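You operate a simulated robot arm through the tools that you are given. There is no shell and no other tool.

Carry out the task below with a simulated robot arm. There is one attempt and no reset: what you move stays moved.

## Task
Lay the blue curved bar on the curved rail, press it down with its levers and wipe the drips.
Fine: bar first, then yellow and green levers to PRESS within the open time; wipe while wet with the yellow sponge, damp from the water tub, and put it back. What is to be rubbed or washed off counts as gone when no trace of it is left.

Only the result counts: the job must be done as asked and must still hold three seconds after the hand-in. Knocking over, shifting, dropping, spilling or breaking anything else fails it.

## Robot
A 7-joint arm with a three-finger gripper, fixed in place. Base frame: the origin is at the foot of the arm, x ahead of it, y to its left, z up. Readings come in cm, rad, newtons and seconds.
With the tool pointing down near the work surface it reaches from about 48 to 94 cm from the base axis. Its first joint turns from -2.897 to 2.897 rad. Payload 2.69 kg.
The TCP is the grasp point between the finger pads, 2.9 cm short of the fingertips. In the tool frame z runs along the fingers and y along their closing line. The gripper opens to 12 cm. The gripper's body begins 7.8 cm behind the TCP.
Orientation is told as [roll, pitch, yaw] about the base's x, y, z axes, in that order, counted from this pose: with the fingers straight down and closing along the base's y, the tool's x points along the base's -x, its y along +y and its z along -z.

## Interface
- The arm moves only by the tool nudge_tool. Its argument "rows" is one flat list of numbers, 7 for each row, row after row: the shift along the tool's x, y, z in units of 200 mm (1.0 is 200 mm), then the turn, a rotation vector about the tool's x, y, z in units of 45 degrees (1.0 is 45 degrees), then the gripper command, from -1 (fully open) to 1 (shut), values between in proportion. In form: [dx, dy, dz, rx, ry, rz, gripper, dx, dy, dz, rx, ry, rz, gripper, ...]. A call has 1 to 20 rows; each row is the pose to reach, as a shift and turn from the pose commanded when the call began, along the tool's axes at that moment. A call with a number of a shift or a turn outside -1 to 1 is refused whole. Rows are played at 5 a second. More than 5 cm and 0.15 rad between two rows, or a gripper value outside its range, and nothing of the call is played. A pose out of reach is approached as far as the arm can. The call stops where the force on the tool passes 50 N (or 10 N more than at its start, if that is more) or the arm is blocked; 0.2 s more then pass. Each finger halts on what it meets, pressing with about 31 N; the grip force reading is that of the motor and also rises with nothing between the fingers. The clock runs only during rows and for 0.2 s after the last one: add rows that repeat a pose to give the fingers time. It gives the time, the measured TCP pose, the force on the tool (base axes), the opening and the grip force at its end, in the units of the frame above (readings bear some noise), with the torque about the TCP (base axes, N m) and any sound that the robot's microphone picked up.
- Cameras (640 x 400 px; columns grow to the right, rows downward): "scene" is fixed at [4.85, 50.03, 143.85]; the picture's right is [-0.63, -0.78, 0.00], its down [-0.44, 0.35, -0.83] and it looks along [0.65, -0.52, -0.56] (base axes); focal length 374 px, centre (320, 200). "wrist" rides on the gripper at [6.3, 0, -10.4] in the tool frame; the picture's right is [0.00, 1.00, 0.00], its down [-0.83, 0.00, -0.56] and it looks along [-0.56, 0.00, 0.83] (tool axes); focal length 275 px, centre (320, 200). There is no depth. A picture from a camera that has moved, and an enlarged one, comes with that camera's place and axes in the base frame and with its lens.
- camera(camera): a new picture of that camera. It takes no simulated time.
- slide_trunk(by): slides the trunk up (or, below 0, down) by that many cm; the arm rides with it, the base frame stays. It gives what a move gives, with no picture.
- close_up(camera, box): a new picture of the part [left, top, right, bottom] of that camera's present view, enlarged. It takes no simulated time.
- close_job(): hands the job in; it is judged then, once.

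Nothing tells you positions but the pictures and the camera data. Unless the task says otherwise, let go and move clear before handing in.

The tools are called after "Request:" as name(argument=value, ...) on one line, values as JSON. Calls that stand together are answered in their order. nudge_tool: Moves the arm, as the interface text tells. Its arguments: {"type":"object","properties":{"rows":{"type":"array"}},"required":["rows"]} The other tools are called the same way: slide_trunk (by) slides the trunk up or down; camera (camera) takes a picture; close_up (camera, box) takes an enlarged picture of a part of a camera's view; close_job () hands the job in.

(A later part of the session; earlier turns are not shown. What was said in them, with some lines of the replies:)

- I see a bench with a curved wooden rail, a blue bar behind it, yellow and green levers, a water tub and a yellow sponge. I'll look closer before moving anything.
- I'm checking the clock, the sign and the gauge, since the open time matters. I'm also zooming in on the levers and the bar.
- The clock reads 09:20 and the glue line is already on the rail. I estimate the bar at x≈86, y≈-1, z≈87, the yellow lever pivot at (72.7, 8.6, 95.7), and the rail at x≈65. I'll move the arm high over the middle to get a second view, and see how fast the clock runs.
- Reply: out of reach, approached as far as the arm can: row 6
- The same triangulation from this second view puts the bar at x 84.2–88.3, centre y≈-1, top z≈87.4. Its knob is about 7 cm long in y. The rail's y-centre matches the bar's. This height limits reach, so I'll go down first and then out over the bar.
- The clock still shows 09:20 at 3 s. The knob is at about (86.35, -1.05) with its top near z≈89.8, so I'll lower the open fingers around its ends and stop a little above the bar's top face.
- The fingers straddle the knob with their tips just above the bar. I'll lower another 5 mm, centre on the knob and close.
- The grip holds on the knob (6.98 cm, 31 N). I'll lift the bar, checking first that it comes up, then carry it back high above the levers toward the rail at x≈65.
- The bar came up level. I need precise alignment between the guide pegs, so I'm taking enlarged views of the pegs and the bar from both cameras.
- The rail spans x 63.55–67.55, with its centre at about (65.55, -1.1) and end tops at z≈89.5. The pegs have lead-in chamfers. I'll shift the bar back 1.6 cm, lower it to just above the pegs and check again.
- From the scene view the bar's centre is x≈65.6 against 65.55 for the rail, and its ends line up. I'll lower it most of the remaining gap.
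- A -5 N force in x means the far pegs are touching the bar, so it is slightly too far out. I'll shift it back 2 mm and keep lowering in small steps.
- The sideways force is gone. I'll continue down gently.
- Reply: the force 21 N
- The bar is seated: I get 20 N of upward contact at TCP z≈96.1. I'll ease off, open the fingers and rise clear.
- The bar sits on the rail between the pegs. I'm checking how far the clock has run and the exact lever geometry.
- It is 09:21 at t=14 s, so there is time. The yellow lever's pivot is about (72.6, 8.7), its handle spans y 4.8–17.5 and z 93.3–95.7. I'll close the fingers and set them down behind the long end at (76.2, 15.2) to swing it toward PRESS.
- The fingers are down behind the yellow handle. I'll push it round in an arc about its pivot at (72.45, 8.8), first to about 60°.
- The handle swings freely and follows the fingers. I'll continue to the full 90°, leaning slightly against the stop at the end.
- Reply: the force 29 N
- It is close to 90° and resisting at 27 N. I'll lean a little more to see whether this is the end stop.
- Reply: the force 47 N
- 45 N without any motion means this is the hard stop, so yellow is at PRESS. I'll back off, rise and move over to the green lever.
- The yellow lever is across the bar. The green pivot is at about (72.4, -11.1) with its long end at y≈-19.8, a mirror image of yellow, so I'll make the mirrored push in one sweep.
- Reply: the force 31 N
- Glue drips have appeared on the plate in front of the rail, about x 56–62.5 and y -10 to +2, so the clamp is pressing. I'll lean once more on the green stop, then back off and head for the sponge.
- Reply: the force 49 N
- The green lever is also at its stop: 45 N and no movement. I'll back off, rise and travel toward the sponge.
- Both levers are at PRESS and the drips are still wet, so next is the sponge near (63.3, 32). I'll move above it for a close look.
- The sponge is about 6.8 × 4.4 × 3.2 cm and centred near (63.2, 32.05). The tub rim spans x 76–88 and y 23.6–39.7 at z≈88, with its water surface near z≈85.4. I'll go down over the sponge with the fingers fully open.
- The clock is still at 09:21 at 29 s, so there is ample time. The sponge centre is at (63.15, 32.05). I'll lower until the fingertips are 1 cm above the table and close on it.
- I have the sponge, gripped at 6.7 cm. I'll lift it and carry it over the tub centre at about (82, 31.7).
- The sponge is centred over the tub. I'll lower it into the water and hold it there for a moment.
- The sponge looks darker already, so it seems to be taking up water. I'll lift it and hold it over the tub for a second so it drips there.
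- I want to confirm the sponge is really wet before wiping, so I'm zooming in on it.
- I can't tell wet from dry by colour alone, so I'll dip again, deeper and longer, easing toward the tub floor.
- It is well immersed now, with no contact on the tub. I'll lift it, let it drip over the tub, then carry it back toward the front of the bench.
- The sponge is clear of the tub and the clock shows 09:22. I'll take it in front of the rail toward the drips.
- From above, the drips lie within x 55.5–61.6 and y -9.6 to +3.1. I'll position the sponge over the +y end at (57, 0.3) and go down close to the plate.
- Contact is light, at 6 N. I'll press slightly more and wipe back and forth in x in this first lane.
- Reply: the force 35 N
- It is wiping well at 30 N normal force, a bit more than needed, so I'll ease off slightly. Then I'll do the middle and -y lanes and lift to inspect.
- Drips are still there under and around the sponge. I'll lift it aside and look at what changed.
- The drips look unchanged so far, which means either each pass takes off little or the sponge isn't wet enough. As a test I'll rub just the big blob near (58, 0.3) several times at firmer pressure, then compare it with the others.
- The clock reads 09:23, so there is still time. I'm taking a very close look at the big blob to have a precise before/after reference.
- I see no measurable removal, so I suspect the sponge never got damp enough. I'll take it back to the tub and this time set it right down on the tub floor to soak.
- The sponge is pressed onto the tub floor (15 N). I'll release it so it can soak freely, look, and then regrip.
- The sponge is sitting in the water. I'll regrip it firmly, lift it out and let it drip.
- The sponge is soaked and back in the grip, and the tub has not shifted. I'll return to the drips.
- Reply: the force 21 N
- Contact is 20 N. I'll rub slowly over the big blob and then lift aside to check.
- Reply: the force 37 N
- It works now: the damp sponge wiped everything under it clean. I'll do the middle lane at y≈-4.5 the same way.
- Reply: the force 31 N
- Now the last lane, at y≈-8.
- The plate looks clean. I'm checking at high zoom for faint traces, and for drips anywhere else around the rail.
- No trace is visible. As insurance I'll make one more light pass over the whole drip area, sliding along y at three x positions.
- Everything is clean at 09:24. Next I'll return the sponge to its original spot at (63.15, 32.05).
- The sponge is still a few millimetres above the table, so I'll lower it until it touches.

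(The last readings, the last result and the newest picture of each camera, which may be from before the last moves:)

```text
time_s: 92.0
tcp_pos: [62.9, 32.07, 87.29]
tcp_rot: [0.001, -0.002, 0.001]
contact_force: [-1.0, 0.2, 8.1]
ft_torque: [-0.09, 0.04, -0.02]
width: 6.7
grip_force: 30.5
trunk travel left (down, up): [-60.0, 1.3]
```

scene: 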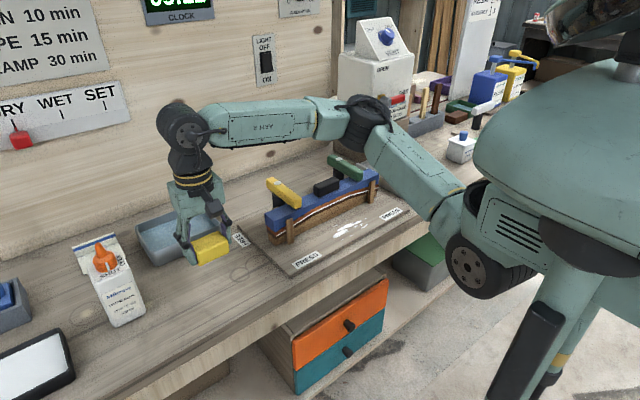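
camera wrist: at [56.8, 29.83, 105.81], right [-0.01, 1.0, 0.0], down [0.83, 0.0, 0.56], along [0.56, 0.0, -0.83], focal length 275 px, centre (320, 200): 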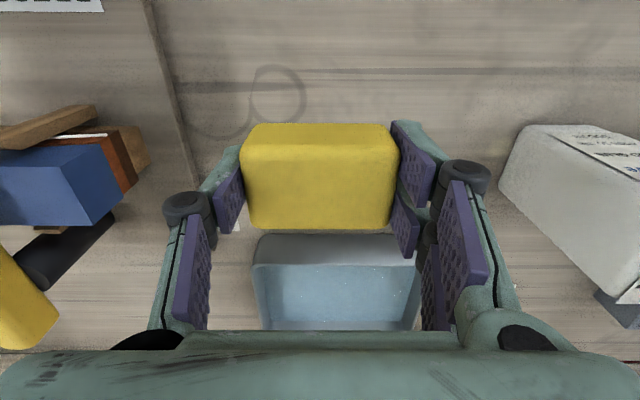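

It's on the table. I'll release and rise clear.

Request:
nudge_tool(rows=[0, 0, -0.004, 0, 0, 0, 1, 0, 0, -0.004, 0, 0, 0, -0.7, 0, 0, -0.004, 0, 0, 0, -0.7, 0, 0, -0.004, 0, 0, 0, -0.7, 0, 0, -0.004, 0, 0, 0, -0.7, 0, 0, -0.15, 0, 0, 0, -0.7, 0, 0, -0.35, 0, 0, 0, -0.7, 0, 0, -0.55, 0, 0, 0, -0.7, 0.15, 0, -0.7, 0, 0, 0, -0.7])

Request:
camera(camera="scene")

Request:
camera(camera="wrist")

Request:
close_up(camera="scene", box=[250, 150, 410, 280])

Request:
close_up(camera="scene", box=[130, 190, 260, 310])

```text
time_s: 94.0
tcp_pos: [59.98, 32.2, 100.91]
tcp_rot: [0.001, -0.002, 0.0]
contact_force: [0.6, 0.5, 0.7]
ft_torque: [-0.01, -0.02, -0.02]
width: 10.24
grip_force: 0.1
trunk travel left (down, up): [-60.0, 1.3]
```

```text
taken
```

scene: 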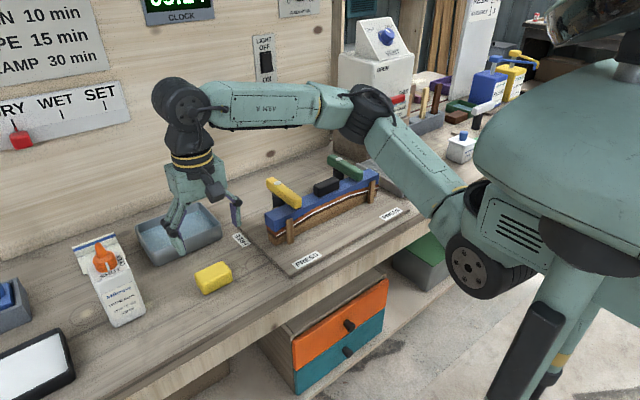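

```text
taken
camera wrist: at [53.6, 32.07, 111.29], right [0.0, 1.0, 0.0], down [0.83, 0.0, 0.56], along [0.56, 0.0, -0.83], focal length 275 px, centre (320, 200)
```

wrist: 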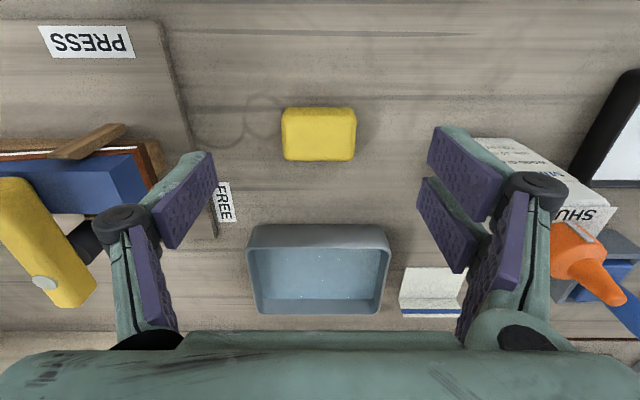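

```text
3.08 times, centred on (330, 215) of scene
camera zoom: at [4.85, 50.03, 143.85], right [-0.63, -0.78, 0.0], down [-0.44, 0.35, -0.83], along [0.65, -0.52, -0.56], focal length 1152 px, centre (289, 154)
```

zoom: 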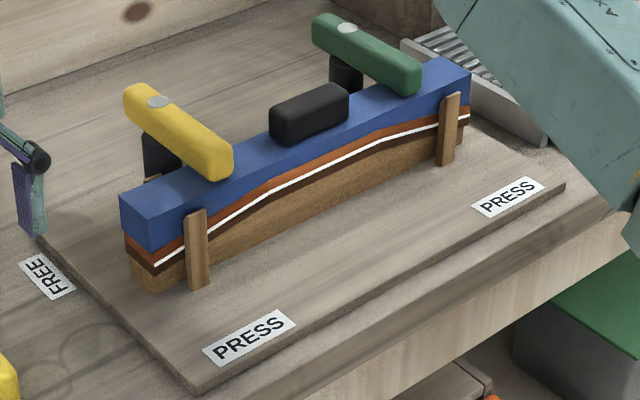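

```text
3.33 times, centred on (195, 250) of scene
camera zoom: at [4.85, 50.03, 143.85], right [-0.63, -0.78, 0.0], down [-0.44, 0.35, -0.83], along [0.65, -0.52, -0.56], focal length 1248 px, centre (737, 33)
```

zoom: 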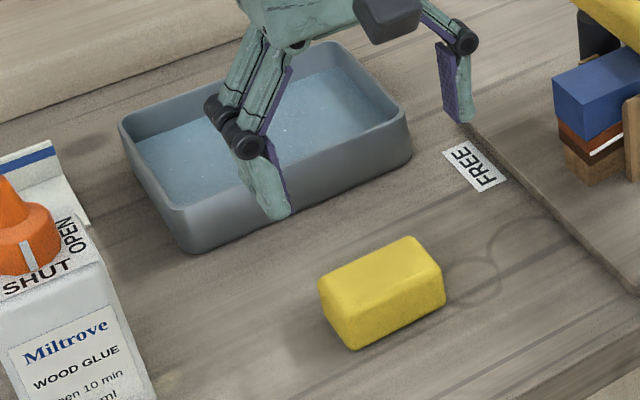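

The sponge is back in its original place, levers at PRESS and the front plate clean. Before handing in, I'll look from above at the hidden strip behind the rail in case drips fell there too.

Request:
nudge_tool(rows=[-0.1, -0.16, -0.12, 0, 0, 0, -0.7, -0.2, -0.34, -0.24, 0, 0, 0, -0.7, -0.3, -0.52, -0.33, 0, 0, 0, -0.7, -0.4, -0.72, -0.33, 0, 0, 0, -0.7, -0.5, -0.9, -0.33, 0, 0, 0, -0.7])

Request:
nudge_tool(rows=[-0.1, -0.2, 0, 0, 0, 0, -0.7, -0.18, -0.4, 0, 0, 0, 0, -0.7, -0.22, -0.6, 0, 0, 0, 0, -0.7, -0.22, -0.76, 0, 0, 0, 0, -0.7])

Request:
camera(camera="wrist")

Request:
close_up(camera="wrist", box=[100, 0, 540, 160])

```text
time_s: 95.2
tcp_pos: [69.81, 13.78, 107.67]
tcp_rot: [0.001, -0.001, 0.0]
contact_force: [-0.2, 0.0, -0.7]
ft_torque: [0.01, -0.01, -0.02]
width: 10.2
grip_force: 0.1
trunk travel left (down, up): [-60.0, 1.3]
```

```text
time_s: 96.2
tcp_pos: [74.23, -1.27, 107.67]
tcp_rot: [0.001, 0.0, 0.001]
contact_force: [0.1, -0.3, -0.9]
ft_torque: [0.0, -0.02, -0.01]
width: 10.19
grip_force: 0.0
trunk travel left (down, up): [-60.0, 1.3]
```

```text
taken
camera wrist: at [67.84, -1.27, 118.0], right [-0.01, 1.0, 0.0], down [0.83, 0.0, 0.56], along [0.56, 0.0, -0.83], focal length 275 px, centre (320, 200)
```

wrist: 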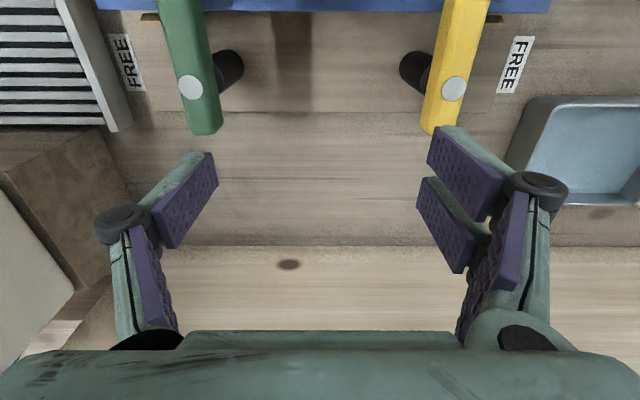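

```text
1.45 times, centred on (320, 80) of wrist
camera zoom: at [67.84, -1.27, 118.0], right [-0.01, 1.0, 0.0], down [0.83, 0.0, 0.56], along [0.56, 0.0, -0.83], focal length 400 px, centre (320, 374)
```

zoom: 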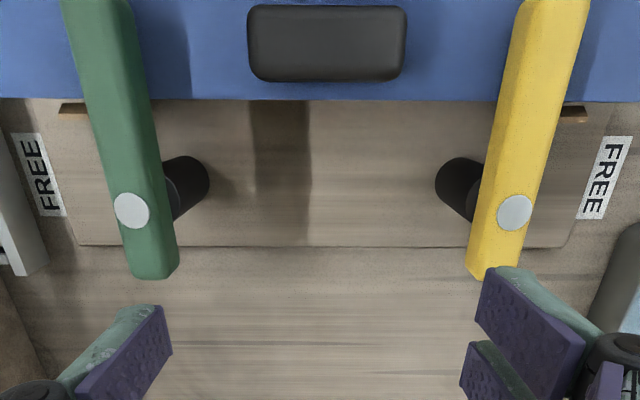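

There are no drips behind the rail and both levers lie square across the bar. The drips are gone, the sponge is back in its place, and the arm is clear above everything. I'll hand in now.

Request:
close_job()

```text
The job is handed in.
```

The job is handed in, and everything you asked for looked done in the last pictures; I haven't been told the verdict.

- **Bar:** the blue bar sits on the curved rail between the four guide pegs.
- **Levers:** yellow and then green were swung to PRESS until each hit its stop. That was at about 09:21, well inside the 10-minute open time.
- **Drips:** the glue that squeezed out in front of the rail was wiped off by about 09:24. I saw no trace at high zoom, and there were no drips behind the rail.
- **Sponge:** the first wiping passes did nothing. I then soaked the sponge on the tub floor, and it wiped clean after that. It is back within a few millimetres of where it started.

The DRY/WET/SET gauge on the wall stayed at DRY the whole time. I left it alone, since the task didn't mention it. I saw nothing else knocked, shifted or spilled.
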